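You operate a simulated robot arm through the tools that you are given. There is no shell and no other tool. Be economical: measure what you need, move in short steps, check, and stop when the job is done.

The job below is to be done with a simulated two-armed robot. You get a single attempt, and the scene is never put back.

JOB
Put the housing from the shelf two of the fixture rack on the shelf four of the fixture rack. Then take the brush on the shelf three of the fixture rack and put it away on the rework bench. Then shut the right cabinet door. Then take the marker on the matching bench and put it away on the goods bench. Then count the foam blocks on the shelf three of the supply rack, then put as many of the blue air lines from the shelf three of the supply rack on the side table. Then press the stop button of the test stand three times. Then turn the depth dial to 0 mm. Keep to this order. Set down upright: marker.

It is judged by the outcome, as a careful person would: the job done as asked, and still so three seconds after it is handed in. It fails if anything else is knocked over, pushed out of place, dropped, spilled or broken.

ROBOT AND FRAMES
Two 7-joint arms with three-finger grippers on one trunk, on a base that drives. Base frame: it is fixed to the floor where the robot stands at the start and does not move with it; the origin is under the middle of the robot, x ahead of it, y to its left, z up. Lengths are in mm, angles in rad, forces in N, time in s.
The left shoulder is at the start at [70, 146, 1343], the right one opposite. Places, roughly: blue air line (9x2x8 cm) [-8600, -3800, 900]; brush (5x5x8 cm) [600, 100, 900]; depth dial [-5500, -3500, 1100]; foam block (5x4x3 cm) [-9200, -3700, 900]; goods bench [400, -1400, 800]; housing (5x5x3 cm) [500, -200, 500]; marker [-8000, -3500, 750]; rework bench [-3200, -3700, 800]; right cabinet door [-100, 1400, 300]; shelf four of the fixture rack [600, -100, 1200]; side table [-6900, -1200, 800]; stop button of the test stand [-6800, -3400, 900]. Payload 2.2 kg a hand.
The TCP of each hand is the grasp point between the finger pads, 28 mm short of the fingertips. In the tool frame z runs along the fingers and y along their closing line. The gripper opens to 102 mm. The gripper's body begins 71 mm behind the TCP.
Orientation is that of the tool frame in the base frame, as a unit quaternion [x, y, z, w]. With the fingers straight down and closing along the base's y, the tool's x points along the base's -x, its y along +y and its z along -z.

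CONTROLS
- The arms move only by the tool step_arm. It takes "left_motion", "right_motion" or both (then of equal length, played together; a hand with none holds still); each is a list of rows, each an object (a shift or turn left out is 0, a gripper value left out holds the last) with "slide": the shift along the tool's x, y, z in mm, a list of three; "delta_rot": the turn, a rotation vector about the tool's x, y, z in rad, a list of three; "gripper": the opening in per cent of the stroke, from 0 (shut) to 100 (fully open). In form: [{"slide": [x, y, z], "delta_rot": [wx, wy, wz], "gripper": gripper}, ...]. A call has 1 to 12 rows; each row shifts and turns the commanded pose from where the row before left it, along the tool's axes as they then stand. Rows are played at 5 a second. More than 50 mm and 0.15 rad between two rows, or a gripper value outside its range, and nothing of the call is played. Where a pose cannot be reached the arm comes as near as it can. A force on the tool above 40 N (or 10 N above the force at the start of the call, whichever is more), or a blocked arm, ends the call early, and 0.2 s more pass. The fingers move at their own pace and stop on an object; they squeeze with about 23 N. The grip force told is the motor's: it shows also when the fingers shut on nothing. Time passes only in rows, and 0.2 s behind the last, so rows that do not move let the fingers close. It gives the time, the measured TCP pose, the force on the tool (base axes), the opening and the grip force at its end, in the units of the frame above (readings bear some noise), with the torque about the TCP (base axes, N m) and any sound that the robot's microphone picked up, and new pictures: "show" is both (left out), scene, wrist or none (wrist: the cameras of the hands that moved).
- Cameras (640 x 400 px; columns grow to the right, rows downward): "scene" is now at [149.7, 8.2, 1587.9]; the picture's right is [0.01, -1.00, 0.00], its down [-0.43, -0.00, -0.90] and it looks along [0.90, 0.01, -0.43] (base axes); focal length 214 px, centre (320, 200). "left" rides on the left gripper at [72, 38, -86] in its tool frame; the picture's right is [-0.46, 0.89, 0.00], its down [-0.60, -0.32, -0.73] and it looks along [-0.65, -0.34, 0.68] (tool axes); focal length 256 px, centre (320, 200). "right" rides on the right gripper at [69, 44, -86] in its tool frame; the picture's right is [-0.53, 0.85, 0.00], its down [-0.58, -0.36, -0.73] and it looks along [-0.62, -0.39, 0.68] (tool axes); focal length 256 px, centre (320, 200). There is no depth. A picture from a camera that has moved, and an enlarged one, comes with that camera's place and axes in the base frame and with its lens. The place of the scene camera against the robot may be out by one fixed shift of up to 12 mm in any direction.
- raise_lower(by): slides the trunk up (or, below 0, down) by that many mm; the arms and the scene camera ride with it, the base frame stays. It gives what a move gives, with no picture.
- drive_base(legs): drives the robot by 1 to 6 legs, each [ahead, left, turn to the left] in mm, mm and rad, along the robot's own axes; the way and the turn of a leg run together, so that a leg with both is an arc; at most 1500 mm and 3.142 rad a leg. The arms and the cameras ride along, it lands a little off, and it stops where it bumps. It gives what a move gives, and a new picture of the scene camera.
- turn_head(pan, tilt): turns the head with the scene camera to pan (to the left, within 1.501 rad either way) and tilt (down, from -0.506 to 1.204), counted from straight ahead of the robot. It gives what a move gives, and a new picture of the scene camera.
- zoom(camera, box): a new picture of the part [left, top, right, bottom] of that camera's present view, enlarged. No time passes.
- sign_off(): hands the job in; it is judged then, once.

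Go step by step. Nothing tells you exact positions but the pictures and the camera data: compare them with the known pose of the tool, close in by small moves and look again before you grip or let go. The budget is 196 turns and 260 pictures, counting those below and the enlarged ones. Unless the task says otherwise, let go and move clear before handing in.

The tools are called after "Emit:" as a command line: name --argument value ..., lists and objects as JSON in quotes. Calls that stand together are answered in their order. step_arm: Moves the arms, as the interface text tells. Its arguments: {"type":"object","properties":{"left_motion":{"type":"array"},"right_motion":{"type":"array"},"show":{"type":"string","enum":["both","scene","wrist","none"]}},"required":[]} The other tools are called the same way: raise_lower (by) slides the trunk up or down; drive_base (legs) drives the base; turn_head (pan, tilt) turns the head that bears the scene camera; zoom (camera, box) takes an enlarged picture of a part of a camera's view; sign_off () hands the job in.

At the start:

```text
clock: 0.0
left_ee_pos: [245.8, 147.6, 1530.3]
left_tcp_rot: [0.0, 1.0, 0.0, 0.0]
left_force: [-1.4, -0.4, -0.2]
left_ft_torque: [0.01, -0.04, 0.03]
left_width: 101.8
left_grip_force: 0.0
right_ee_pos: [258.9, -121.1, 1529.3]
right_tcp_rot: [0.0, 1.0, 0.0, -0.001]
right_force: [-0.5, 0.0, -0.4]
right_ft_torque: [0.01, 0.0, 0.0]
right_width: 101.9
right_grip_force: 0.0
trunk travel left (down, up): [-880.0, 60.0]
robot x, y, heading: [-3.0, -0.7, 0.002]
head pan, tilt: [0.009, 0.449]
```

scene: 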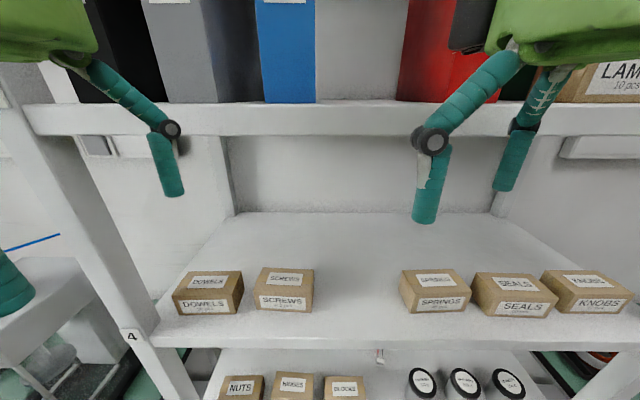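
right: 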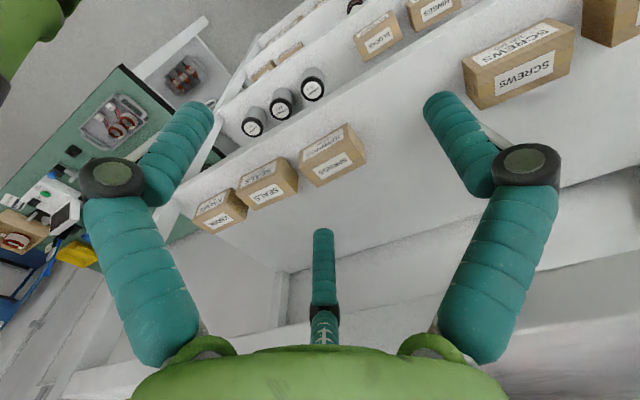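
left: 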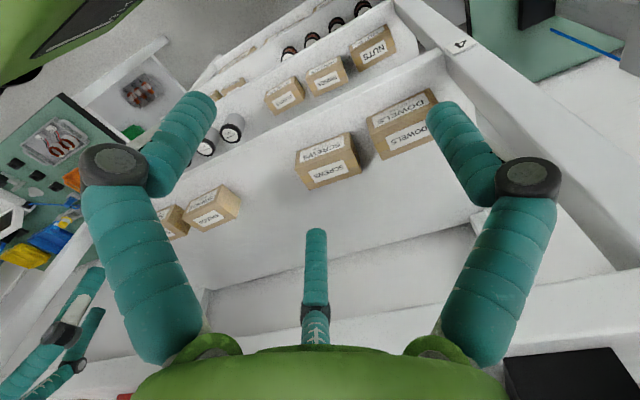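

I see a rack in front with shelf 4 about chest high, boxes on it. I'll look lower and around for the housing and the shelves.

Emit:
turn_head --pan 0 --tilt 1.0

```text
clock: 1.0
left_ee_pos: [246.3, 145.8, 1529.8]
left_tcp_rot: [0.0, 1.0, 0.0, 0.0]
left_force: [-0.3, -0.1, 0.3]
left_ft_torque: [0.01, 0.0, 0.03]
left_width: 102.1
left_grip_force: 0.1
right_ee_pos: [259.0, -120.4, 1529.1]
right_tcp_rot: [0.0, 1.0, 0.0, 0.0]
right_force: [-0.5, -0.2, -0.4]
right_ft_torque: [0.02, 0.02, 0.01]
right_width: 102.0
right_grip_force: 0.0
trunk travel left (down, up): [-880.0, 60.0]
robot x, y, heading: [1.5, -3.3, 0.001]
head pan, tilt: [0.0, 1.0]
camera scene: at [127.5, 7.4, 1542.1], right [0.0, -1.0, 0.0], down [-0.84, 0.0, -0.54], along [0.54, 0.0, -0.84], focal length 214 px, centre (320, 200)
```

scene: 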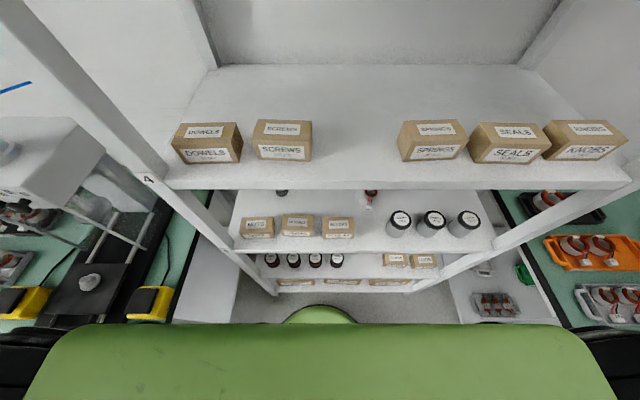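

Shelf four is visible, shelves three and two beneath it. I back off a little and lower the trunk to look into the lower shelves.

Emit:
drive_base --legs '[[-250, 0, 0]]'

Emit:
raise_lower --by -450

Emit:
turn_head --pan 0 --tilt 0.5

```text
clock: 2.8
left_ee_pos: [-3.1, 145.2, 1529.6]
left_tcp_rot: [0.002, 1.0, 0.0, -0.003]
left_force: [0.8, -0.2, 0.8]
left_ft_torque: [-0.03, 0.04, 0.04]
left_width: 101.9
left_grip_force: 0.0
right_ee_pos: [8.8, -121.9, 1530.0]
right_tcp_rot: [0.002, 1.0, 0.0, -0.002]
right_force: [1.7, -0.1, 0.0]
right_ft_torque: [0.02, 0.04, 0.02]
right_width: 101.7
right_grip_force: 0.2
trunk travel left (down, up): [-880.0, 60.0]
robot x, y, heading: [-252.6, -0.6, 0.0]
head pan, tilt: [0.0, 1.0]
camera scene: at [-122.7, 7.4, 1541.6], right [0.0, -1.0, 0.0], down [-0.84, 0.0, -0.54], along [0.54, 0.0, -0.84], focal length 214 px, centre (320, 200)
```

scene: 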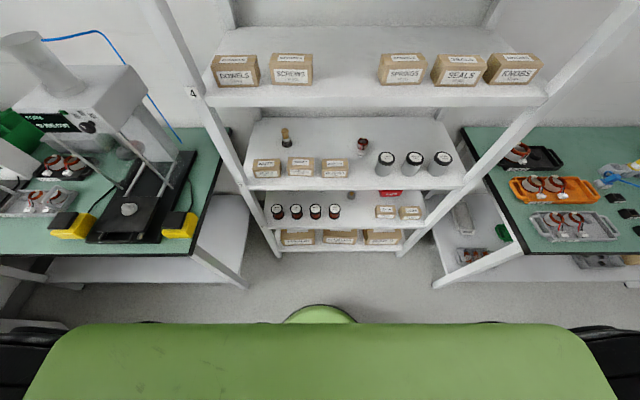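

```text
refused: -450 is not a number from -400 to 400
```

```text
clock: 3.8
left_ee_pos: [-10.2, 145.5, 1530.4]
left_tcp_rot: [0.002, 1.0, 0.0, 0.0]
left_force: [0.3, 0.3, -0.1]
left_ft_torque: [0.02, -0.01, 0.01]
left_width: 102.1
left_grip_force: 0.1
right_ee_pos: [1.7, -121.6, 1531.4]
right_tcp_rot: [0.002, 1.0, 0.001, 0.0]
right_force: [-0.2, 0.3, 0.3]
right_ft_torque: [0.03, -0.01, -0.03]
right_width: 102.1
right_grip_force: 0.0
trunk travel left (down, up): [-880.0, 60.0]
robot x, y, heading: [-254.6, -1.3, -0.002]
head pan, tilt: [0.0, 0.499]
camera scene: at [-108.2, 7.3, 1583.3], right [0.0, -1.0, 0.0], down [-0.48, 0.0, -0.88], along [0.88, 0.0, -0.48], focal length 214 px, centre (320, 200)
```

scene: 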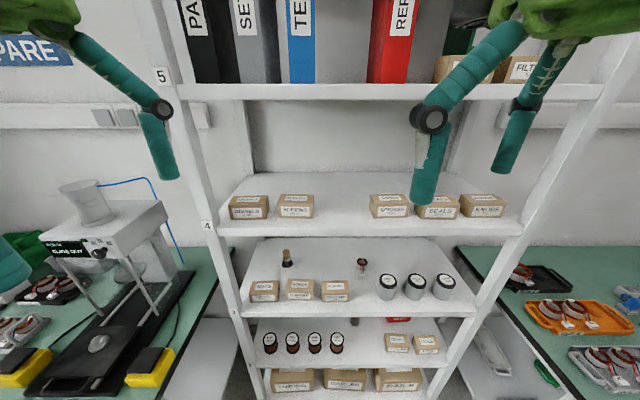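

Emit:
raise_lower --by -400

Emit:
turn_head --pan 0 --tilt 0.6

Emit:
zoom --camera "scene" --box '[200, 50, 460, 310]'

```text
clock: 7.6
left_ee_pos: [-8.1, 146.3, 1131.1]
left_tcp_rot: [0.002, 1.0, 0.0, 0.0]
left_force: [0.0, -0.2, 0.4]
left_ft_torque: [0.0, -0.07, -0.03]
left_width: 102.1
left_grip_force: 0.0
right_ee_pos: [5.4, -121.5, 1130.3]
right_tcp_rot: [0.002, 1.0, -0.001, 0.001]
right_force: [-0.2, 0.4, -0.2]
right_ft_torque: [0.0, -0.02, 0.0]
right_width: 102.0
right_grip_force: 0.1
trunk travel left (down, up): [-480.0, 460.0]
robot x, y, heading: [-258.1, -3.1, 0.003]
head pan, tilt: [0.0, 0.499]
```

```text
clock: 8.2
left_ee_pos: [-7.9, 146.2, 1128.8]
left_tcp_rot: [0.001, 1.0, 0.0, 0.0]
left_force: [0.2, 0.0, 0.2]
left_ft_torque: [0.01, 0.0, 0.02]
left_width: 101.7
left_grip_force: 0.0
right_ee_pos: [3.1, -122.6, 1129.5]
right_tcp_rot: [0.002, 1.0, 0.0, 0.0]
right_force: [0.5, -0.4, 0.5]
right_ft_torque: [-0.02, 0.0, 0.03]
right_width: 102.0
right_grip_force: 0.1
trunk travel left (down, up): [-480.0, 460.0]
robot x, y, heading: [-253.3, 1.2, -0.005]
head pan, tilt: [0.0, 0.6]
camera scene: at [-109.0, 7.4, 1174.1], right [0.0, -1.0, 0.0], down [-0.56, 0.0, -0.83], along [0.83, 0.0, -0.56], focal length 214 px, centre (320, 200)
```

scene: 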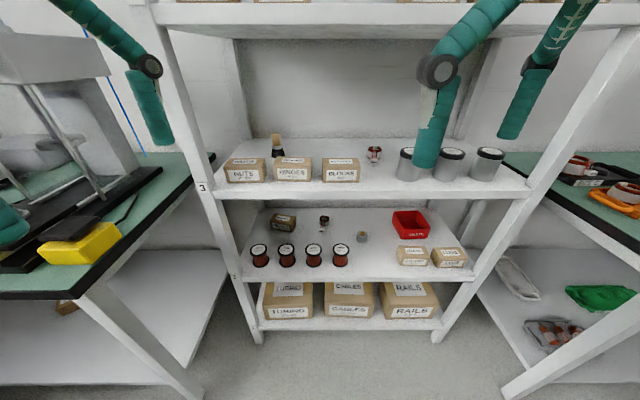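

```text
1.54 times, centred on (330, 180) of scene
camera zoom: at [-109.0, 7.4, 1174.1], right [0.0, -1.0, 0.0], down [-0.56, 0.0, -0.83], along [0.83, 0.0, -0.56], focal length 330 px, centre (305, 231)
```

zoom: 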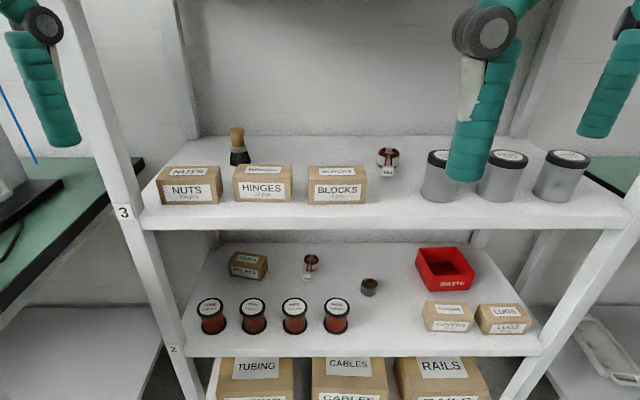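

Shelf 2 (z≈510) holds the grey round housing near [546,-176]; the brush is at left-back of shelf 3. I pitch the right hand forward in free space to test its reach.

Emit:
step_arm --right_motion '[{"delta_rot": [0, -0.15, 0]}, {"delta_rot": [0, -0.15, 0]}, {"delta_rot": [0, -0.15, 0]}, {"delta_rot": [0, -0.15, 0]}, {"delta_rot": [0, -0.15, 0]}, {"delta_rot": [0, -0.15, 0]}, {"delta_rot": [0, -0.15, 0]}, {"slide": [43, 0, 25]}, {"slide": [43, 0, 25]}, {"slide": [43, 0, 25]}, {"slide": [43, 0, 25]}, {"slide": [43, 0, 25]}]' --show "scene"

```text
clock: 8.8
left_ee_pos: [-7.5, 147.0, 1130.3]
left_tcp_rot: [0.002, 1.0, 0.0, 0.0]
left_force: [0.2, -0.5, 0.0]
left_ft_torque: [0.01, 0.03, -0.01]
left_width: 101.7
left_grip_force: 0.1
right_ee_pos: [7.6, -122.0, 1133.5]
right_tcp_rot: [0.011, 0.992, 0.011, 0.125]
right_force: [3.9, 1.3, 15.0]
right_ft_torque: [0.56, 1.94, -0.35]
right_width: 101.9
right_grip_force: 0.1
trunk travel left (down, up): [-480.0, 460.0]
robot x, y, heading: [-254.8, 0.3, -0.002]
head pan, tilt: [0.0, 0.6]
stopped in row 2 (right hand): the force on the tool passed its limit at 56 N (the readings are from after the stop); the commanded pose is now the measured one
camera scene: at [-109.8, 6.4, 1172.1], right [-0.01, -1.0, 0.0], down [-0.58, 0.01, -0.81], along [0.81, -0.01, -0.58], focal length 214 px, centre (320, 200)
```

scene: 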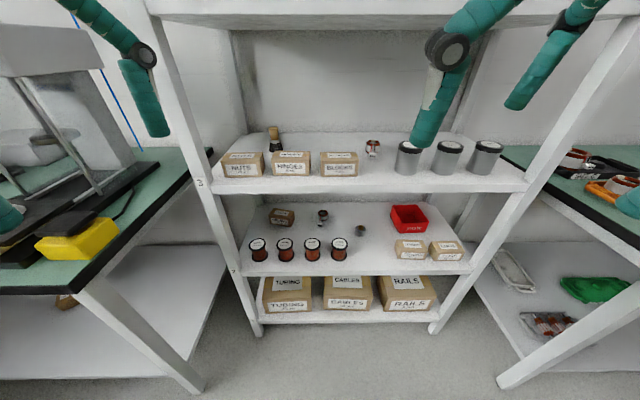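

The hand bumped something behind it (likely the head/chest) while pitching. I move it forward and down first.

Emit:
step_arm --right_motion '[{"slide": [-40, 0, 10]}, {"slide": [-40, 0, 10]}, {"slide": [-40, 0, 10]}, {"slide": [-30, 0, 8]}, {"slide": [10, 0, 40]}, {"slide": [10, 0, 40]}, {"slide": [10, 0, 40]}, {"slide": [10, 0, 40]}, {"slide": [10, 0, 40]}, {"slide": [10, 0, 40]}]' --show "none"

Emit:
step_arm --right_motion '[{"delta_rot": [0, -0.15, 0]}, {"delta_rot": [0, -0.15, 0]}, {"delta_rot": [0, -0.15, 0]}, {"delta_rot": [0, -0.15, 0]}, {"delta_rot": [0, -0.15, 0]}, {"delta_rot": [0, -0.05, 0]}]' --show "scene"

```text
clock: 11.0
left_ee_pos: [-8.1, 144.4, 1129.5]
left_tcp_rot: [0.002, 1.0, -0.001, -0.001]
left_force: [0.0, -0.5, 0.5]
left_ft_torque: [0.0, 0.0, 0.01]
left_width: 102.3
left_grip_force: 0.2
right_ee_pos: [163.2, -122.8, 883.9]
right_tcp_rot: [0.01, 0.992, 0.008, 0.126]
right_force: [-0.3, 0.0, 0.2]
right_ft_torque: [0.02, 0.03, -0.02]
right_width: 101.7
right_grip_force: 0.1
trunk travel left (down, up): [-480.0, 460.0]
robot x, y, heading: [-258.5, -0.7, -0.005]
head pan, tilt: [0.0, 0.6]
```

```text
clock: 12.4
left_ee_pos: [-7.8, 146.0, 1132.1]
left_tcp_rot: [0.002, 1.0, -0.001, -0.001]
left_force: [1.0, 0.3, -0.2]
left_ft_torque: [-0.03, 0.02, -0.01]
left_width: 102.2
left_grip_force: 0.1
right_ee_pos: [196.7, -103.1, 898.7]
right_tcp_rot: [0.011, 0.865, 0.004, 0.502]
right_force: [-0.6, 0.7, 0.5]
right_ft_torque: [-0.02, 0.01, 0.04]
right_width: 102.2
right_grip_force: 0.1
right hand out of reach, approached as far as the arm can: row 4, 5, 6
trunk travel left (down, up): [-480.0, 460.0]
robot x, y, heading: [-253.8, 4.7, -0.003]
head pan, tilt: [0.0, 0.6]
camera scene: at [-109.2, 7.2, 1174.1], right [0.0, -1.0, 0.0], down [-0.56, 0.0, -0.83], along [0.83, 0.0, -0.56], focal length 214 px, centre (320, 200)
```

scene: 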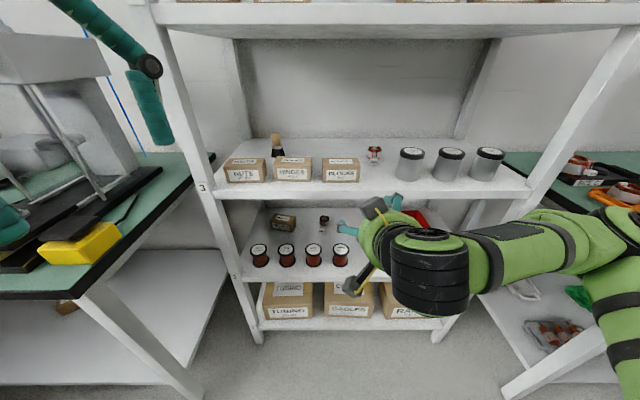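

Emit:
step_arm --right_motion '[{"slide": [12, -10, 45]}, {"slide": [12, -10, 45]}, {"slide": [13, -10, 45]}]' --show "both"

```text
clock: 13.2
left_ee_pos: [-8.6, 144.1, 1129.4]
left_tcp_rot: [0.002, 1.0, 0.0, -0.001]
left_force: [0.0, 0.0, 1.1]
left_ft_torque: [0.02, 0.01, 0.02]
left_width: 102.0
left_grip_force: 0.0
right_ee_pos: [294.6, -134.2, 797.4]
right_tcp_rot: [0.012, 0.865, 0.004, 0.502]
right_force: [0.4, 0.1, 0.1]
right_ft_torque: [0.0, -0.02, -0.01]
right_width: 101.9
right_grip_force: 0.0
trunk travel left (down, up): [-480.0, 460.0]
robot x, y, heading: [-252.7, -0.5, -0.003]
head pan, tilt: [0.0, 0.6]
camera scene: at [-108.1, 6.7, 1174.0], right [0.0, -1.0, 0.0], down [-0.57, 0.0, -0.82], along [0.82, 0.0, -0.57], focal length 214 px, centre (320, 200)
camera right: at [186.7, -88.6, 779.8], right [0.28, 0.83, 0.48], down [-0.36, -0.37, 0.86], along [0.89, -0.41, 0.19], focal length 256 px, centre (320, 200)
```

scene: 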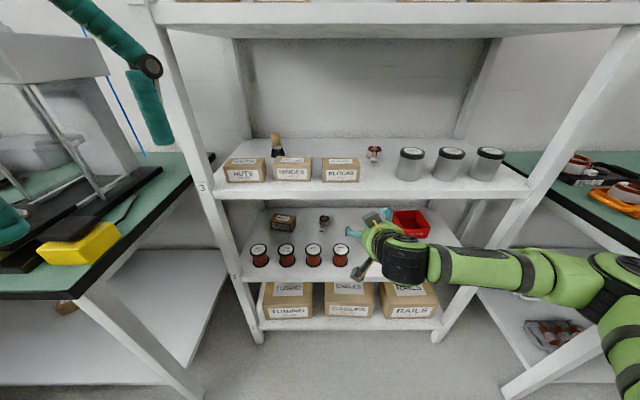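
right: 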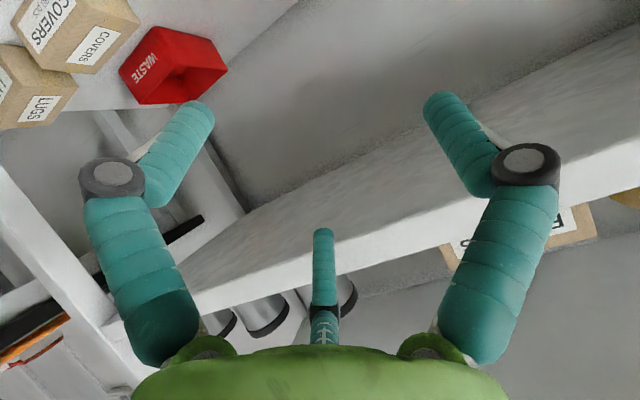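

The hand reaches well at this pitch; but the wrist camera is beneath. I try rolling the hand 180° so the camera rides above.

Emit:
step_arm --right_motion '[{"delta_rot": [0, 0, 0.15]}, {"delta_rot": [0, 0, 0.15]}, {"delta_rot": [0, 0, 0.15]}, {"delta_rot": [0, 0, 0.15]}, {"delta_rot": [0, 0, 0.15]}, {"delta_rot": [0, 0, 0.15]}, {"delta_rot": [0, 0, 0.15]}, {"delta_rot": [0, 0, 0.15]}, {"delta_rot": [0, 0, 0.15]}, {"delta_rot": [0, 0, 0.15]}, {"delta_rot": [0, 0, 0.15]}, {"delta_rot": [0, 0, 0.15]}]' --show "none"

Emit:
step_arm --right_motion '[{"delta_rot": [0, 0, 0.15]}, {"delta_rot": [0, 0, 0.15]}, {"delta_rot": [0, 0, 0.15]}, {"delta_rot": [0, 0, 0.15]}, {"delta_rot": [0, 0, 0.15]}, {"delta_rot": [0, 0, 0.15]}, {"delta_rot": [0, 0, 0.15]}, {"delta_rot": [0, 0, 0.15]}, {"delta_rot": [0, 0, 0.1416]}]' --show "both"

```text
clock: 15.8
left_ee_pos: [-8.4, 145.7, 1129.4]
left_tcp_rot: [0.003, 1.0, 0.0, 0.001]
left_force: [0.1, -0.5, -0.2]
left_ft_torque: [0.0, 0.0, 0.01]
left_width: 101.8
left_grip_force: 0.1
right_ee_pos: [294.7, -132.5, 800.4]
right_tcp_rot: [0.686, 0.527, 0.396, 0.308]
right_force: [0.3, 0.8, 0.3]
right_ft_torque: [0.01, 0.04, 0.01]
right_width: 102.1
right_grip_force: 0.0
trunk travel left (down, up): [-480.0, 460.0]
robot x, y, heading: [-256.0, -2.3, -0.004]
head pan, tilt: [0.0, 0.6]
```

```text
clock: 17.8
left_ee_pos: [-8.2, 145.3, 1129.0]
left_tcp_rot: [0.001, 1.0, 0.0, 0.0]
left_force: [0.3, -0.6, 1.1]
left_ft_torque: [0.03, -0.02, -0.03]
left_width: 101.9
left_grip_force: 0.0
right_ee_pos: [294.9, -132.2, 798.5]
right_tcp_rot: [0.865, -0.013, 0.501, -0.004]
right_force: [-1.0, -0.4, -0.4]
right_ft_torque: [-0.01, -0.03, 0.0]
right_width: 102.0
right_grip_force: 0.1
trunk travel left (down, up): [-480.0, 460.0]
robot x, y, heading: [-255.9, 1.3, 0.002]
head pan, tilt: [0.0, 0.6]
camera scene: at [-109.0, 7.4, 1174.1], right [0.0, -1.0, 0.0], down [-0.56, 0.0, -0.83], along [0.83, 0.0, -0.56], focal length 214 px, centre (320, 200)
camera right: at [254.0, -176.7, 900.3], right [-0.28, -0.83, -0.48], down [-0.91, 0.38, -0.13], along [0.29, 0.4, -0.87], focal length 256 px, centre (320, 200)
```

scene: 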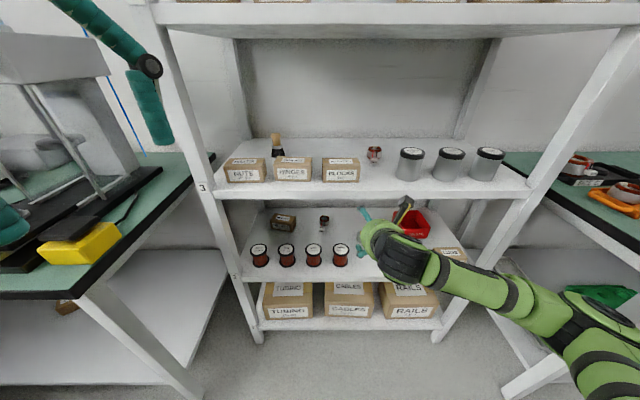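
right: 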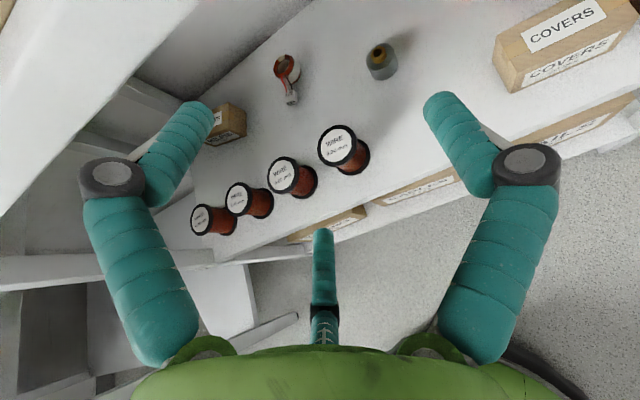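

Good view now: housing is the grey-brass cylinder on shelf 2. I check how the fingers look when closed to know the true closing line.

Emit:
step_arm --right_motion '[{"gripper": 0}, {}, {}, {}]' --show "wrist"

Emit:
step_arm --right_motion '[{"gripper": 50}, {}, {}]' --show "wrist"

```text
clock: 18.8
left_ee_pos: [-7.4, 144.0, 1130.1]
left_tcp_rot: [0.001, 1.0, 0.0, 0.0]
left_force: [-0.4, -0.1, 0.1]
left_ft_torque: [0.03, -0.01, 0.03]
left_width: 101.9
left_grip_force: 0.0
right_ee_pos: [296.0, -131.6, 798.9]
right_tcp_rot: [0.865, -0.012, 0.502, -0.003]
right_force: [0.0, -0.5, -0.2]
right_ft_torque: [0.0, -0.03, 0.0]
right_width: 2.1
right_grip_force: 22.8
trunk travel left (down, up): [-480.0, 460.0]
robot x, y, heading: [-252.2, -2.4, -0.002]
head pan, tilt: [0.0, 0.6]
camera right: at [254.1, -176.6, 900.4], right [-0.28, -0.83, -0.48], down [-0.91, 0.38, -0.13], along [0.29, 0.4, -0.87], focal length 256 px, centre (320, 200)
```

right: 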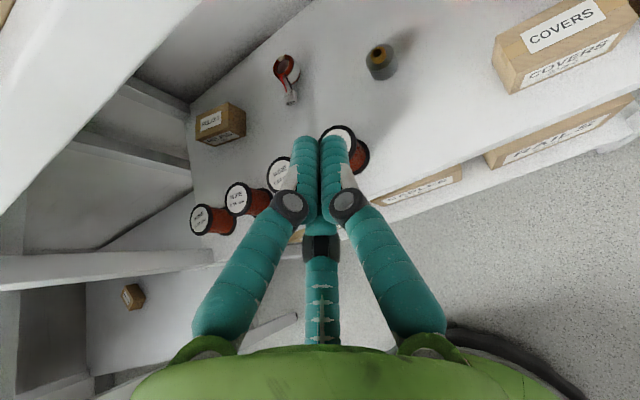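

```text
clock: 19.6
left_ee_pos: [-7.9, 145.6, 1129.9]
left_tcp_rot: [0.002, 1.0, 0.0, -0.001]
left_force: [0.1, -0.2, -0.1]
left_ft_torque: [-0.01, 0.01, -0.01]
left_width: 102.2
left_grip_force: 0.1
right_ee_pos: [294.2, -132.5, 798.1]
right_tcp_rot: [0.865, -0.012, 0.501, -0.003]
right_force: [-0.1, -0.6, -0.8]
right_ft_torque: [0.03, 0.01, -0.05]
right_width: 51.0
right_grip_force: 0.0
trunk travel left (down, up): [-480.0, 460.0]
robot x, y, heading: [-255.4, 3.7, -0.008]
head pan, tilt: [0.0, 0.6]
camera right: at [254.1, -176.6, 900.4], right [-0.28, -0.83, -0.48], down [-0.91, 0.38, -0.13], along [0.29, 0.4, -0.87], focal length 256 px, centre (320, 200)
```

right: 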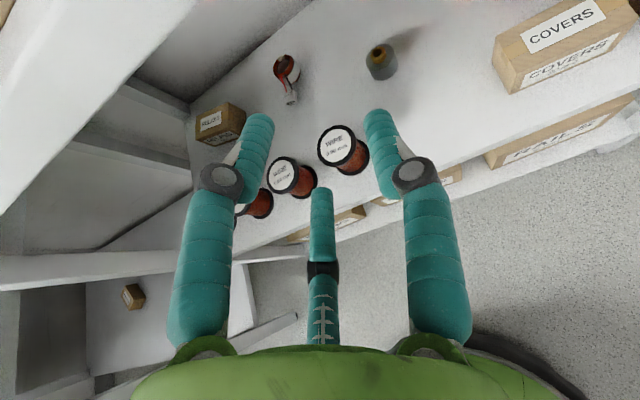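

Fingers close across the image; the housing comes out at about [538,-172] on shelf 2. I align in y, lower the trunk, then drive ahead with the hand over the shelf.

Emit:
step_arm --right_motion '[{"slide": [0, 20, 0], "gripper": 100}, {"slide": [0, 20, 0]}]' --show "none"

Emit:
raise_lower --by -165

Emit:
drive_base --legs '[[150, 0, 0]]'

Emit:
zoom --camera "right" --box '[0, 0, 640, 400]'

```text
clock: 20.2
left_ee_pos: [-9.4, 145.0, 1129.7]
left_tcp_rot: [0.002, 1.0, 0.0, 0.0]
left_force: [0.6, 0.6, 0.4]
left_ft_torque: [0.01, -0.05, 0.0]
left_width: 102.2
left_grip_force: 0.0
right_ee_pos: [295.7, -172.7, 797.5]
right_tcp_rot: [0.864, -0.013, 0.502, -0.002]
right_force: [0.6, 1.0, 0.4]
right_ft_torque: [-0.01, 0.02, 0.0]
right_width: 102.0
right_grip_force: 0.0
trunk travel left (down, up): [-480.0, 460.0]
robot x, y, heading: [-256.2, -0.8, 0.0]
head pan, tilt: [0.0, 0.6]
```

```text
clock: 22.1
left_ee_pos: [-8.3, 145.1, 964.0]
left_tcp_rot: [0.002, 1.0, 0.0, 0.0]
left_force: [0.1, -0.3, 0.8]
left_ft_torque: [0.01, -0.02, 0.0]
left_width: 102.1
left_grip_force: 0.0
right_ee_pos: [295.3, -172.2, 631.8]
right_tcp_rot: [0.865, -0.011, 0.502, -0.004]
right_force: [0.1, 0.9, 0.6]
right_ft_torque: [0.0, -0.01, -0.03]
right_width: 101.8
right_grip_force: 0.0
trunk travel left (down, up): [-315.0, 625.0]
robot x, y, heading: [-255.7, 1.0, -0.005]
head pan, tilt: [0.0, 0.6]
```

```text
clock: 23.5
left_ee_pos: [142.2, 145.1, 964.3]
left_tcp_rot: [0.002, 1.0, 0.0, -0.001]
left_force: [-0.8, -0.2, -0.2]
left_ft_torque: [0.02, 0.04, -0.01]
left_width: 101.7
left_grip_force: 0.1
right_ee_pos: [445.1, -172.8, 632.4]
right_tcp_rot: [0.865, -0.011, 0.501, -0.004]
right_force: [0.6, 0.7, -0.2]
right_ft_torque: [0.0, -0.03, -0.03]
right_width: 102.1
right_grip_force: 0.0
trunk travel left (down, up): [-315.0, 625.0]
robot x, y, heading: [-105.2, -0.2, -0.0]
head pan, tilt: [0.0, 0.6]
camera scene: at [41.5, 6.7, 1009.0], right [0.0, -1.0, 0.0], down [-0.57, 0.0, -0.82], along [0.82, 0.0, -0.57], focal length 214 px, centre (320, 200)
```

scene: 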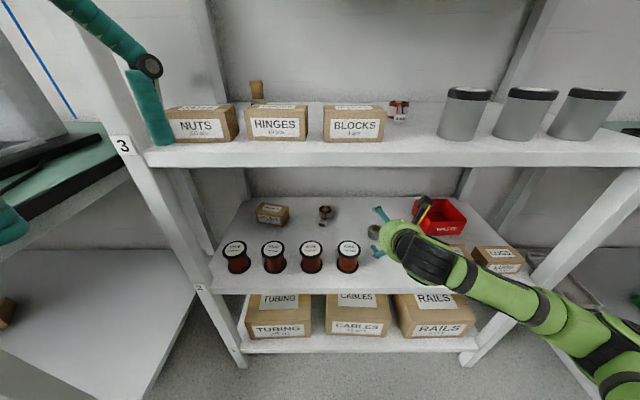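

```text
1.00 times, centred on (320, 200) of right (not enlarged: the box is as wide or as high as the picture)
camera zoom: at [404.0, -217.1, 733.8], right [-0.28, -0.83, -0.48], down [-0.91, 0.38, -0.13], along [0.29, 0.4, -0.87], focal length 256 px, centre (320, 200)
```

zoom: 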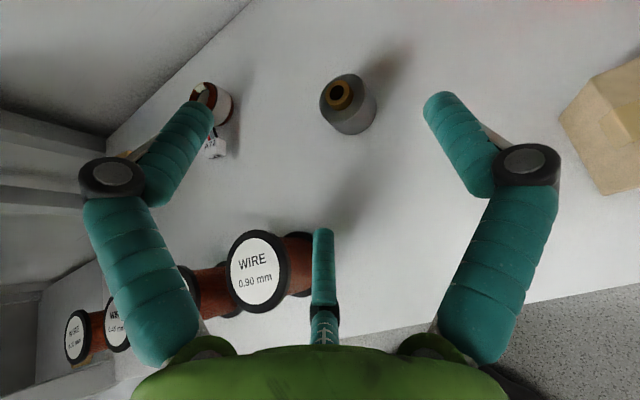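

Emit:
drive_base --legs '[[96, 0, 0]]'

Emit:
step_arm --right_motion '[{"slide": [-26, 3, 15]}, {"slide": [-17, 0, 10]}]' --show "wrist"

```text
clock: 24.6
left_ee_pos: [237.2, 144.4, 965.9]
left_tcp_rot: [0.001, 1.0, 0.002, -0.001]
left_force: [1.0, 0.1, 0.5]
left_ft_torque: [-0.03, 0.03, 0.0]
left_width: 101.9
left_grip_force: 0.1
right_ee_pos: [539.8, -173.0, 632.1]
right_tcp_rot: [0.865, -0.011, 0.502, -0.003]
right_force: [0.1, -0.2, 0.0]
right_ft_torque: [0.01, -0.02, 0.0]
right_width: 101.6
right_grip_force: 0.1
trunk travel left (down, up): [-315.0, 625.0]
robot x, y, heading: [-12.1, -0.5, -0.004]
head pan, tilt: [0.0, 0.6]
camera scene: at [136.8, 6.6, 1009.0], right [0.0, -1.0, 0.0], down [-0.57, 0.0, -0.82], along [0.82, 0.0, -0.57], focal length 214 px, centre (320, 200)
```

scene: 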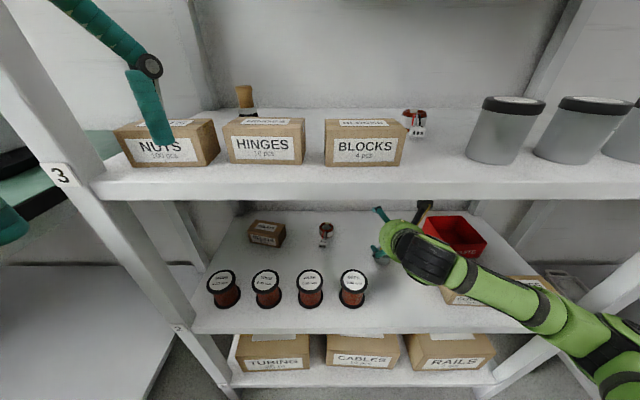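

```text
clock: 25.2
left_ee_pos: [236.4, 145.4, 964.9]
left_tcp_rot: [0.0, 1.0, -0.001, 0.0]
left_force: [-0.2, -0.4, -0.3]
left_ft_torque: [-0.05, 0.02, -0.02]
left_width: 102.0
left_grip_force: 0.1
right_ee_pos: [538.7, -163.9, 587.1]
right_tcp_rot: [0.865, -0.008, 0.501, -0.013]
right_force: [-0.4, -0.2, -3.2]
right_ft_torque: [0.05, -0.34, 0.07]
right_width: 102.1
right_grip_force: 0.1
right hand out of reach, approached as far as the arm can: row 2
trunk travel left (down, up): [-315.0, 625.0]
robot x, y, heading: [-12.3, -1.6, -0.004]
head pan, tilt: [0.0, 0.6]
camera right: at [498.5, -210.3, 687.4], right [-0.27, -0.83, -0.49], down [-0.92, 0.37, -0.12], along [0.28, 0.42, -0.86], focal length 256 px, centre (320, 200)
```

right: 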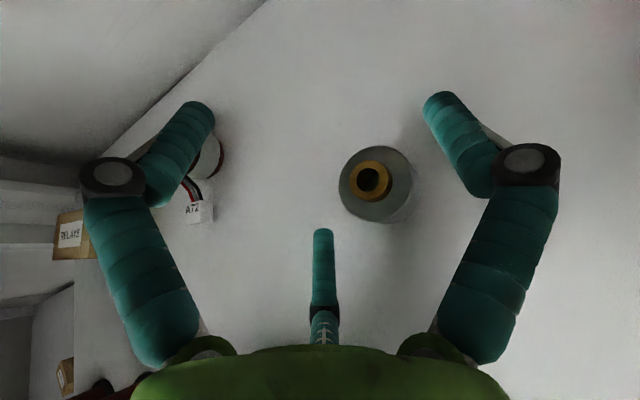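

Housing centre is about [542,-172]. The arm itself is at a reach limit downward, so I restore its pose slightly and use the trunk for the descent.

Emit:
step_arm --right_motion '[{"slide": [17, 8, -8]}]' --show "none"

Emit:
raise_lower --by -45

Emit:
zoom --camera "right" --box '[0, 0, 640, 400]'

Emit:
zoom --camera "scene" --box '[320, 160, 640, 360]'

```text
clock: 25.6
left_ee_pos: [236.1, 143.3, 965.6]
left_tcp_rot: [0.001, 1.0, 0.001, 0.0]
left_force: [-0.2, 0.0, 1.0]
left_ft_torque: [-0.01, -0.02, 0.05]
left_width: 101.9
left_grip_force: 0.1
right_ee_pos: [540.8, -184.4, 601.8]
right_tcp_rot: [0.865, -0.012, 0.502, -0.003]
right_force: [-0.9, -0.3, 0.4]
right_ft_torque: [0.0, 0.03, 0.0]
right_width: 101.9
right_grip_force: 0.0
trunk travel left (down, up): [-315.0, 625.0]
robot x, y, heading: [-8.3, -1.9, -0.003]
head pan, tilt: [0.0, 0.6]
```

```text
clock: 26.5
left_ee_pos: [235.8, 145.5, 920.7]
left_tcp_rot: [0.0, 1.0, 0.001, 0.0]
left_force: [-0.7, -0.7, 0.3]
left_ft_torque: [-0.02, 0.0, -0.03]
left_width: 101.9
left_grip_force: 0.0
right_ee_pos: [541.8, -184.0, 556.5]
right_tcp_rot: [0.864, -0.011, 0.503, -0.003]
right_force: [1.3, 4.7, 6.9]
right_ft_torque: [0.34, 0.08, -0.1]
right_width: 100.1
right_grip_force: 0.1
trunk travel left (down, up): [-270.0, 670.0]
robot x, y, heading: [-9.2, 1.2, -0.0]
head pan, tilt: [0.0, 0.6]
```

```text
1.00 times, centred on (320, 200) of right (not enlarged: the box is as wide or as high as the picture)
camera zoom: at [499.6, -228.4, 658.4], right [-0.28, -0.83, -0.48], down [-0.91, 0.38, -0.13], along [0.29, 0.4, -0.87], focal length 256 px, centre (320, 200)
```

zoom: 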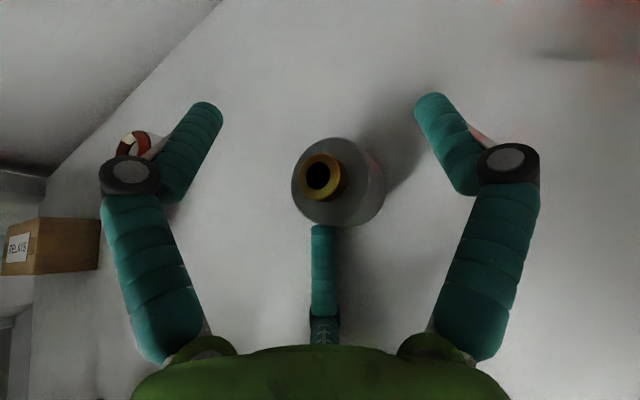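

```text
2.00 times, centred on (480, 260) of scene
camera zoom: at [135.5, 6.9, 964.1], right [0.0, -1.0, 0.0], down [-0.56, 0.0, -0.83], along [0.83, 0.0, -0.56], focal length 429 px, centre (0, 80)
```

zoom: 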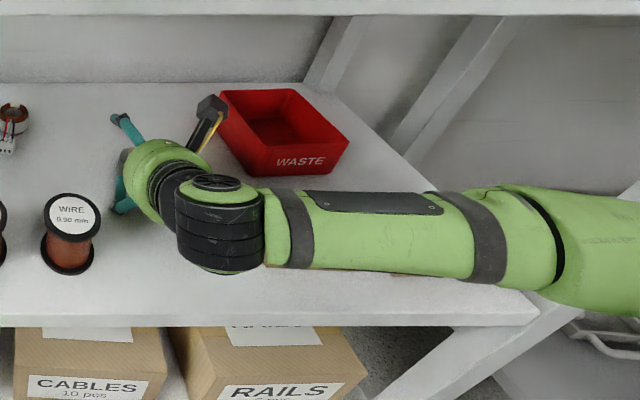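

A finger seems to touch the shelf: the lower (−y) finger is pushed in, which suggests the real closing line follows the picture's horizontal, i.e. about 32° off tool y. I lift, roll the hand so the visible closing line is level, and look.

Emit:
raise_lower --by 30

Emit:
step_arm --right_motion '[{"delta_rot": [0, 0, -0.142]}, {"delta_rot": [0, 0, -0.142]}, {"delta_rot": [0, 0, -0.142]}, {"delta_rot": [0, 0, -0.142]}, {}]' --show "both"

```text
clock: 27.2
left_ee_pos: [236.8, 145.3, 949.9]
left_tcp_rot: [0.001, 1.0, 0.0, 0.0]
left_force: [0.4, 0.4, -0.3]
left_ft_torque: [-0.01, 0.02, 0.03]
left_width: 102.2
left_grip_force: 0.0
right_ee_pos: [540.3, -184.0, 586.7]
right_tcp_rot: [0.865, -0.012, 0.501, -0.003]
right_force: [-0.1, 0.1, 0.4]
right_ft_torque: [0.0, 0.02, 0.02]
right_width: 101.6
right_grip_force: 0.2
trunk travel left (down, up): [-300.0, 640.0]
robot x, y, heading: [-6.7, -0.7, -0.002]
head pan, tilt: [0.0, 0.6]
```

```text
clock: 28.4
left_ee_pos: [237.5, 145.2, 950.1]
left_tcp_rot: [-0.001, 1.0, 0.0, 0.0]
left_force: [0.6, -0.1, 0.0]
left_ft_torque: [-0.01, 0.01, -0.03]
left_width: 102.1
left_grip_force: 0.1
right_ee_pos: [541.7, -184.6, 587.4]
right_tcp_rot: [0.833, 0.232, 0.482, 0.138]
right_force: [-0.2, 0.8, 1.6]
right_ft_torque: [0.0, 0.0, 0.02]
right_width: 101.9
right_grip_force: 0.1
trunk travel left (down, up): [-300.0, 640.0]
robot x, y, heading: [-11.5, 2.3, -0.006]
head pan, tilt: [0.0, 0.6]
camera scene: at [136.1, 6.6, 994.1], right [0.0, -1.0, 0.0], down [-0.56, 0.0, -0.83], along [0.83, 0.0, -0.56], focal length 214 px, centre (320, 200)
camera right: at [506.8, -184.8, 699.6], right [-0.01, -1.0, -0.01], down [-0.97, 0.02, -0.23], along [0.23, 0.01, -0.97], focal length 256 px, centre (320, 200)
```

scene: 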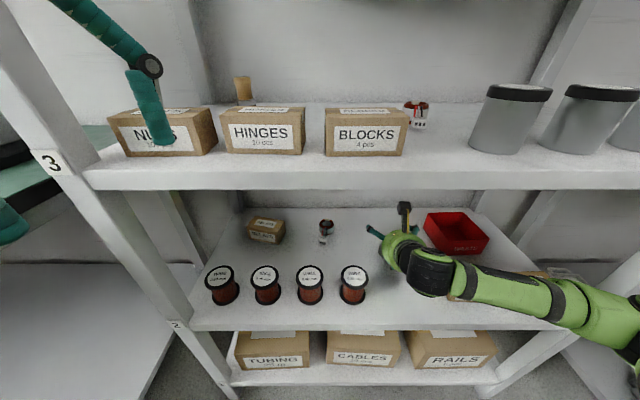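
right: 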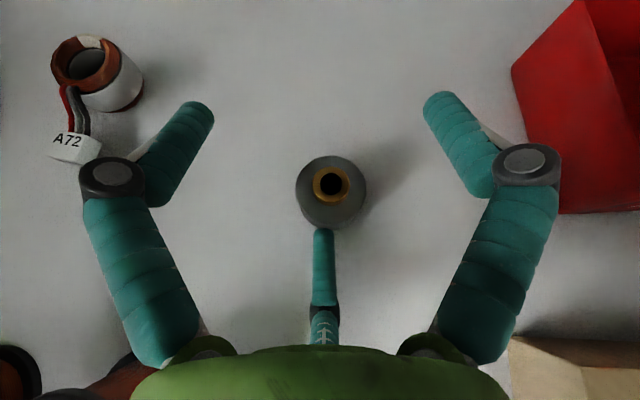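

Now the closing line is level and the housing sits between the fingers slightly ahead. I centre on it and lower with the trunk.

Emit:
step_arm --right_motion '[{"slide": [2.3, 8.6, 11.3]}]' --show "none"

Emit:
raise_lower --by -40

Emit:
zoom --camera "right" --box '[0, 0, 640, 400]'

```text
clock: 28.9
left_ee_pos: [236.2, 144.5, 949.4]
left_tcp_rot: [0.0, 1.0, 0.0, 0.0]
left_force: [0.5, -0.6, 0.5]
left_ft_torque: [0.0, -0.01, -0.01]
left_width: 101.8
left_grip_force: 0.0
right_ee_pos: [553.9, -189.2, 585.0]
right_tcp_rot: [0.833, 0.233, 0.482, 0.136]
right_force: [0.4, 0.2, -0.4]
right_ft_torque: [0.0, 0.05, 0.0]
right_width: 102.1
right_grip_force: 0.0
trunk travel left (down, up): [-300.0, 640.0]
robot x, y, heading: [-9.4, -2.8, -0.007]
head pan, tilt: [0.0, 0.6]
```

```text
clock: 29.5
left_ee_pos: [235.9, 143.9, 918.6]
left_tcp_rot: [0.002, 1.0, -0.001, 0.001]
left_force: [-0.8, -1.2, -0.7]
left_ft_torque: [0.01, 0.04, 0.01]
left_width: 102.2
left_grip_force: 0.1
right_ee_pos: [554.1, -187.8, 566.4]
right_tcp_rot: [0.828, 0.229, 0.494, 0.138]
right_force: [-6.2, 0.1, 10.7]
right_ft_torque: [-0.02, 0.84, -0.02]
right_width: 101.0
right_grip_force: 0.0
trunk travel left (down, up): [-270.0, 670.0]
robot x, y, heading: [-7.9, 0.6, -0.001]
head pan, tilt: [0.0, 0.6]
stopped: the force on the tool passed its limit at 49 N (the readings are from after the stop); the commanded pose is now the measured one
```

```text
1.00 times, centred on (320, 200) of right (not enlarged: the box is as wide or as high as the picture)
camera zoom: at [518.4, -189.9, 678.9], right [-0.01, -1.0, -0.02], down [-0.97, 0.01, -0.25], along [0.25, 0.01, -0.97], focal length 256 px, centre (320, 200)
```

zoom: 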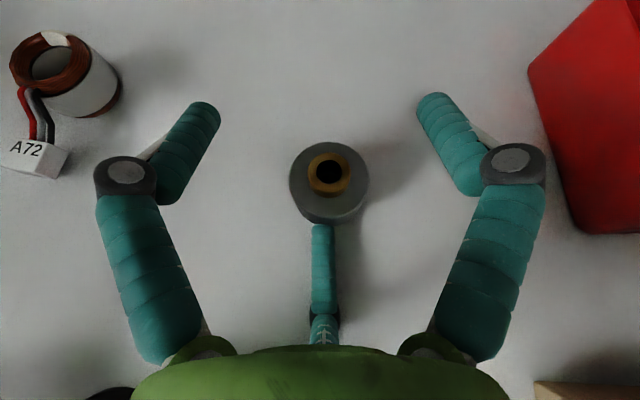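

Contact at tip of the third (lower) finger: this hand does have a lower finger that hits the shelf when pitched. I lift a bit and turn the hand nearer to vertical.

Emit:
raise_lower --by 40

Emit:
step_arm --right_motion '[{"delta_rot": [0.078, -0.122, 0]}, {"delta_rot": [0.078, -0.122, 0]}, {"delta_rot": [0.078, -0.122, 0]}, {"delta_rot": [0.078, -0.122, 0]}, {"delta_rot": [0.078, -0.122, 0]}, {"delta_rot": [0.078, -0.122, 0]}]' --show "both"

```text
clock: 30.3
left_ee_pos: [236.2, 145.7, 958.5]
left_tcp_rot: [0.002, 1.0, 0.0, 0.0]
left_force: [1.1, 0.5, -0.1]
left_ft_torque: [0.01, 0.01, 0.01]
left_width: 102.2
left_grip_force: 0.0
right_ee_pos: [554.2, -188.2, 602.6]
right_tcp_rot: [0.829, 0.23, 0.49, 0.138]
right_force: [0.4, 0.1, -0.1]
right_ft_torque: [0.03, 0.0, -0.01]
right_width: 102.1
right_grip_force: 0.1
trunk travel left (down, up): [-310.0, 630.0]
robot x, y, heading: [-10.0, 1.2, -0.008]
head pan, tilt: [0.0, 0.6]
```

```text
clock: 31.7
left_ee_pos: [237.3, 145.3, 959.2]
left_tcp_rot: [0.002, 1.0, 0.0, -0.001]
left_force: [-0.5, 0.1, -0.1]
left_ft_torque: [0.0, -0.01, -0.02]
left_width: 101.8
left_grip_force: 0.0
right_ee_pos: [554.7, -188.2, 603.4]
right_tcp_rot: [0.957, 0.273, 0.097, 0.018]
right_force: [-0.4, 0.1, 0.2]
right_ft_torque: [0.01, 0.03, 0.0]
right_width: 102.0
right_grip_force: 0.0
trunk travel left (down, up): [-310.0, 630.0]
robot x, y, heading: [-11.8, 0.0, -0.001]
head pan, tilt: [0.0, 0.6]
camera scene: at [136.1, 6.6, 1003.6], right [0.0, -1.0, 0.0], down [-0.57, 0.0, -0.82], along [0.82, 0.0, -0.57], focal length 214 px, centre (320, 200)
camera right: at [618.8, -191.1, 703.3], right [-0.01, -1.0, -0.02], down [-0.81, -0.01, 0.58], along [-0.58, 0.02, -0.81], focal length 256 px, centre (320, 200)
```

scene: 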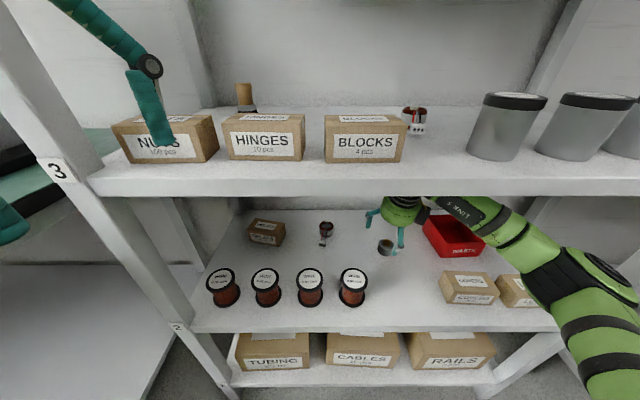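
right: 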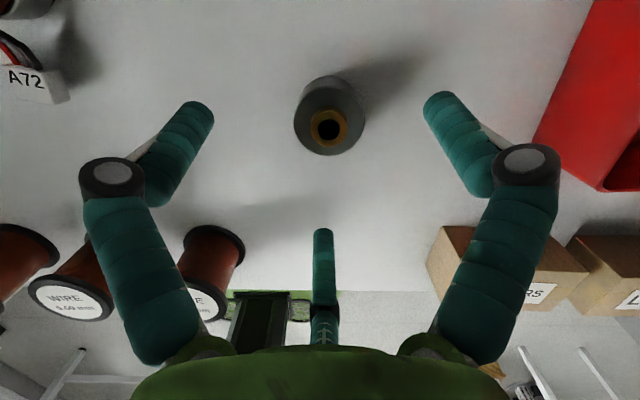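

The hand is almost vertical and the housing lies between the fingers at about [561,-192]. I straighten fully, centre, and descend with the trunk.

Emit:
step_arm --right_motion '[{"delta_rot": [0.05, -0.078, 0]}, {"delta_rot": [0.05, -0.078, 0]}, {"slide": [2.1, 6.1, 0]}, {}]' --show "wrist"

Emit:
raise_lower --by -40

Emit:
zoom --camera "right" --box '[0, 0, 640, 400]'

```text
clock: 32.7
left_ee_pos: [236.1, 143.9, 959.7]
left_tcp_rot: [0.002, 1.0, 0.001, 0.001]
left_force: [0.7, -0.1, -0.4]
left_ft_torque: [0.03, -0.02, 0.0]
left_width: 102.0
left_grip_force: 0.0
right_ee_pos: [559.0, -193.3, 604.4]
right_tcp_rot: [0.962, 0.274, 0.01, -0.007]
right_force: [0.2, 0.0, 0.1]
right_ft_torque: [0.0, 0.01, -0.03]
right_width: 101.8
right_grip_force: 0.0
trunk travel left (down, up): [-310.0, 630.0]
robot x, y, heading: [-11.2, 1.3, -0.004]
head pan, tilt: [0.0, 0.6]
camera right: at [641.1, -195.8, 689.7], right [-0.01, -1.0, -0.02], down [-0.69, -0.01, 0.72], along [-0.72, 0.02, -0.69], focal length 256 px, centre (320, 200)
```

right: 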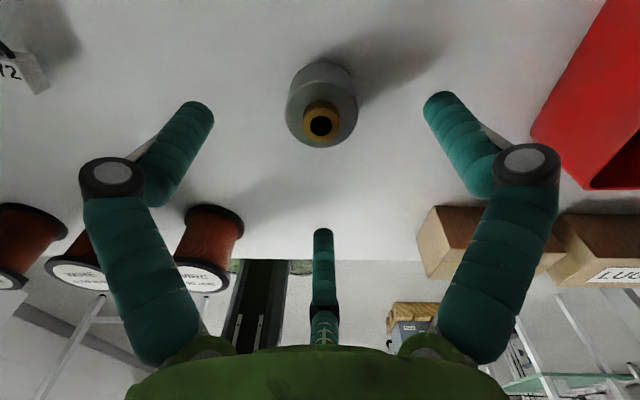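

```text
clock: 33.5
left_ee_pos: [236.1, 145.1, 919.6]
left_tcp_rot: [0.002, 1.0, 0.0, 0.0]
left_force: [0.2, 1.2, 0.8]
left_ft_torque: [0.02, -0.02, -0.01]
left_width: 101.8
left_grip_force: 0.1
right_ee_pos: [560.2, -193.6, 563.3]
right_tcp_rot: [0.962, 0.273, 0.011, -0.008]
right_force: [0.6, 0.5, 0.2]
right_ft_torque: [0.0, -0.02, -0.02]
right_width: 102.1
right_grip_force: 0.1
trunk travel left (down, up): [-270.0, 670.0]
robot x, y, heading: [-9.4, 2.3, -0.003]
head pan, tilt: [0.0, 0.6]
```

```text
1.00 times, centred on (320, 200) of right (not enlarged: the box is as wide or as high as the picture)
camera zoom: at [640.9, -195.9, 649.9], right [-0.01, -1.0, -0.02], down [-0.69, -0.01, 0.72], along [-0.72, 0.02, -0.69], focal length 256 px, centre (320, 200)
```

zoom: 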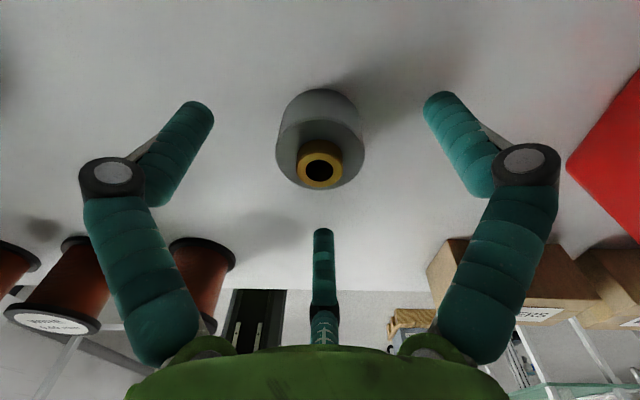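

Emit:
raise_lower --by -18

Emit:
step_arm --right_motion '[{"gripper": 0}, {}, {}, {}]' --show "both"

```text
clock: 34.2
left_ee_pos: [236.3, 145.0, 901.7]
left_tcp_rot: [0.002, 1.0, -0.001, 0.0]
left_force: [-1.0, 0.3, -0.2]
left_ft_torque: [-0.03, -0.03, 0.0]
left_width: 102.0
left_grip_force: 0.0
right_ee_pos: [560.0, -193.6, 544.4]
right_tcp_rot: [0.962, 0.274, 0.011, -0.008]
right_force: [-0.1, -0.7, 0.3]
right_ft_torque: [-0.01, -0.02, -0.01]
right_width: 102.1
right_grip_force: 0.0
trunk travel left (down, up): [-252.0, 688.0]
robot x, y, heading: [-11.0, 2.0, 0.001]
head pan, tilt: [0.0, 0.6]
```

```text
clock: 35.2
left_ee_pos: [235.4, 145.0, 901.8]
left_tcp_rot: [0.002, 1.0, -0.001, 0.002]
left_force: [-1.0, 0.2, 0.7]
left_ft_torque: [0.0, 0.02, -0.01]
left_width: 102.0
left_grip_force: 0.1
right_ee_pos: [561.0, -192.9, 547.6]
right_tcp_rot: [0.962, 0.274, 0.012, -0.007]
right_force: [3.6, -1.2, 20.2]
right_ft_torque: [-0.21, 0.46, 0.22]
right_width: 43.3
right_grip_force: 23.2
trunk travel left (down, up): [-252.0, 688.0]
robot x, y, heading: [-8.9, 2.9, -0.005]
head pan, tilt: [0.0, 0.6]
camera scene: at [134.0, 7.0, 946.2], right [0.0, -1.0, 0.0], down [-0.56, 0.0, -0.83], along [0.83, 0.0, -0.56], focal length 214 px, centre (320, 200)
camera right: at [640.1, -195.6, 635.3], right [-0.01, -1.0, -0.02], down [-0.7, -0.01, 0.72], along [-0.72, 0.02, -0.7], focal length 256 px, centre (320, 200)
```

scene: 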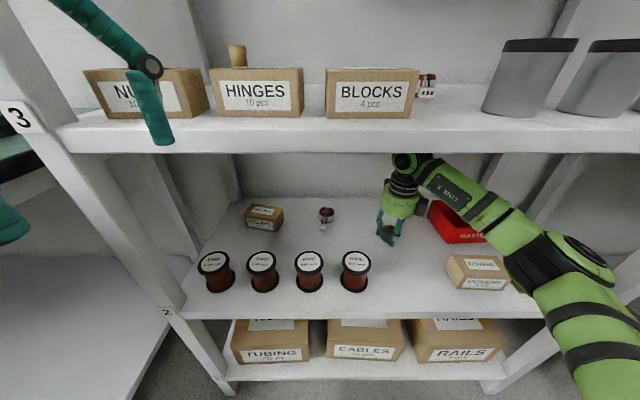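
right: 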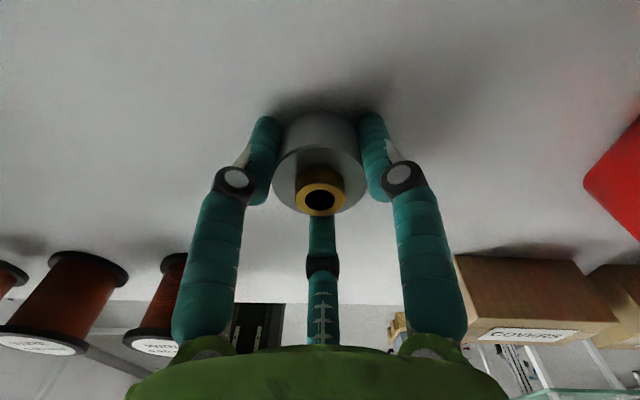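

Gripped at 43 mm. I lift with the trunk and check.

Emit:
raise_lower --by 50

Emit:
zoom --camera "right" --box '[0, 0, 640, 400]'

```text
clock: 36.1
left_ee_pos: [237.3, 145.1, 951.2]
left_tcp_rot: [0.003, 1.0, 0.001, 0.0]
left_force: [-0.6, -0.2, 0.2]
left_ft_torque: [-0.02, 0.05, 0.02]
left_width: 102.0
left_grip_force: 0.1
right_ee_pos: [559.9, -194.7, 593.3]
right_tcp_rot: [0.962, 0.274, 0.009, -0.008]
right_force: [0.4, -0.2, -0.9]
right_ft_torque: [-0.01, 0.0, 0.0]
right_width: 42.7
right_grip_force: 23.3
trunk travel left (down, up): [-302.0, 638.0]
robot x, y, heading: [-11.2, -0.6, -0.004]
head pan, tilt: [0.0, 0.6]
```

```text
1.00 times, centred on (320, 200) of right (not enlarged: the box is as wide or as high as the picture)
camera zoom: at [641.1, -195.9, 681.0], right [-0.01, -1.0, -0.02], down [-0.69, -0.01, 0.72], along [-0.72, 0.02, -0.69], focal length 256 px, centre (320, 200)
```

zoom: 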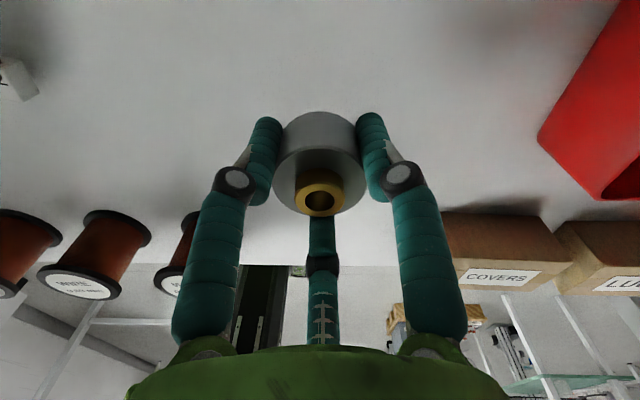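

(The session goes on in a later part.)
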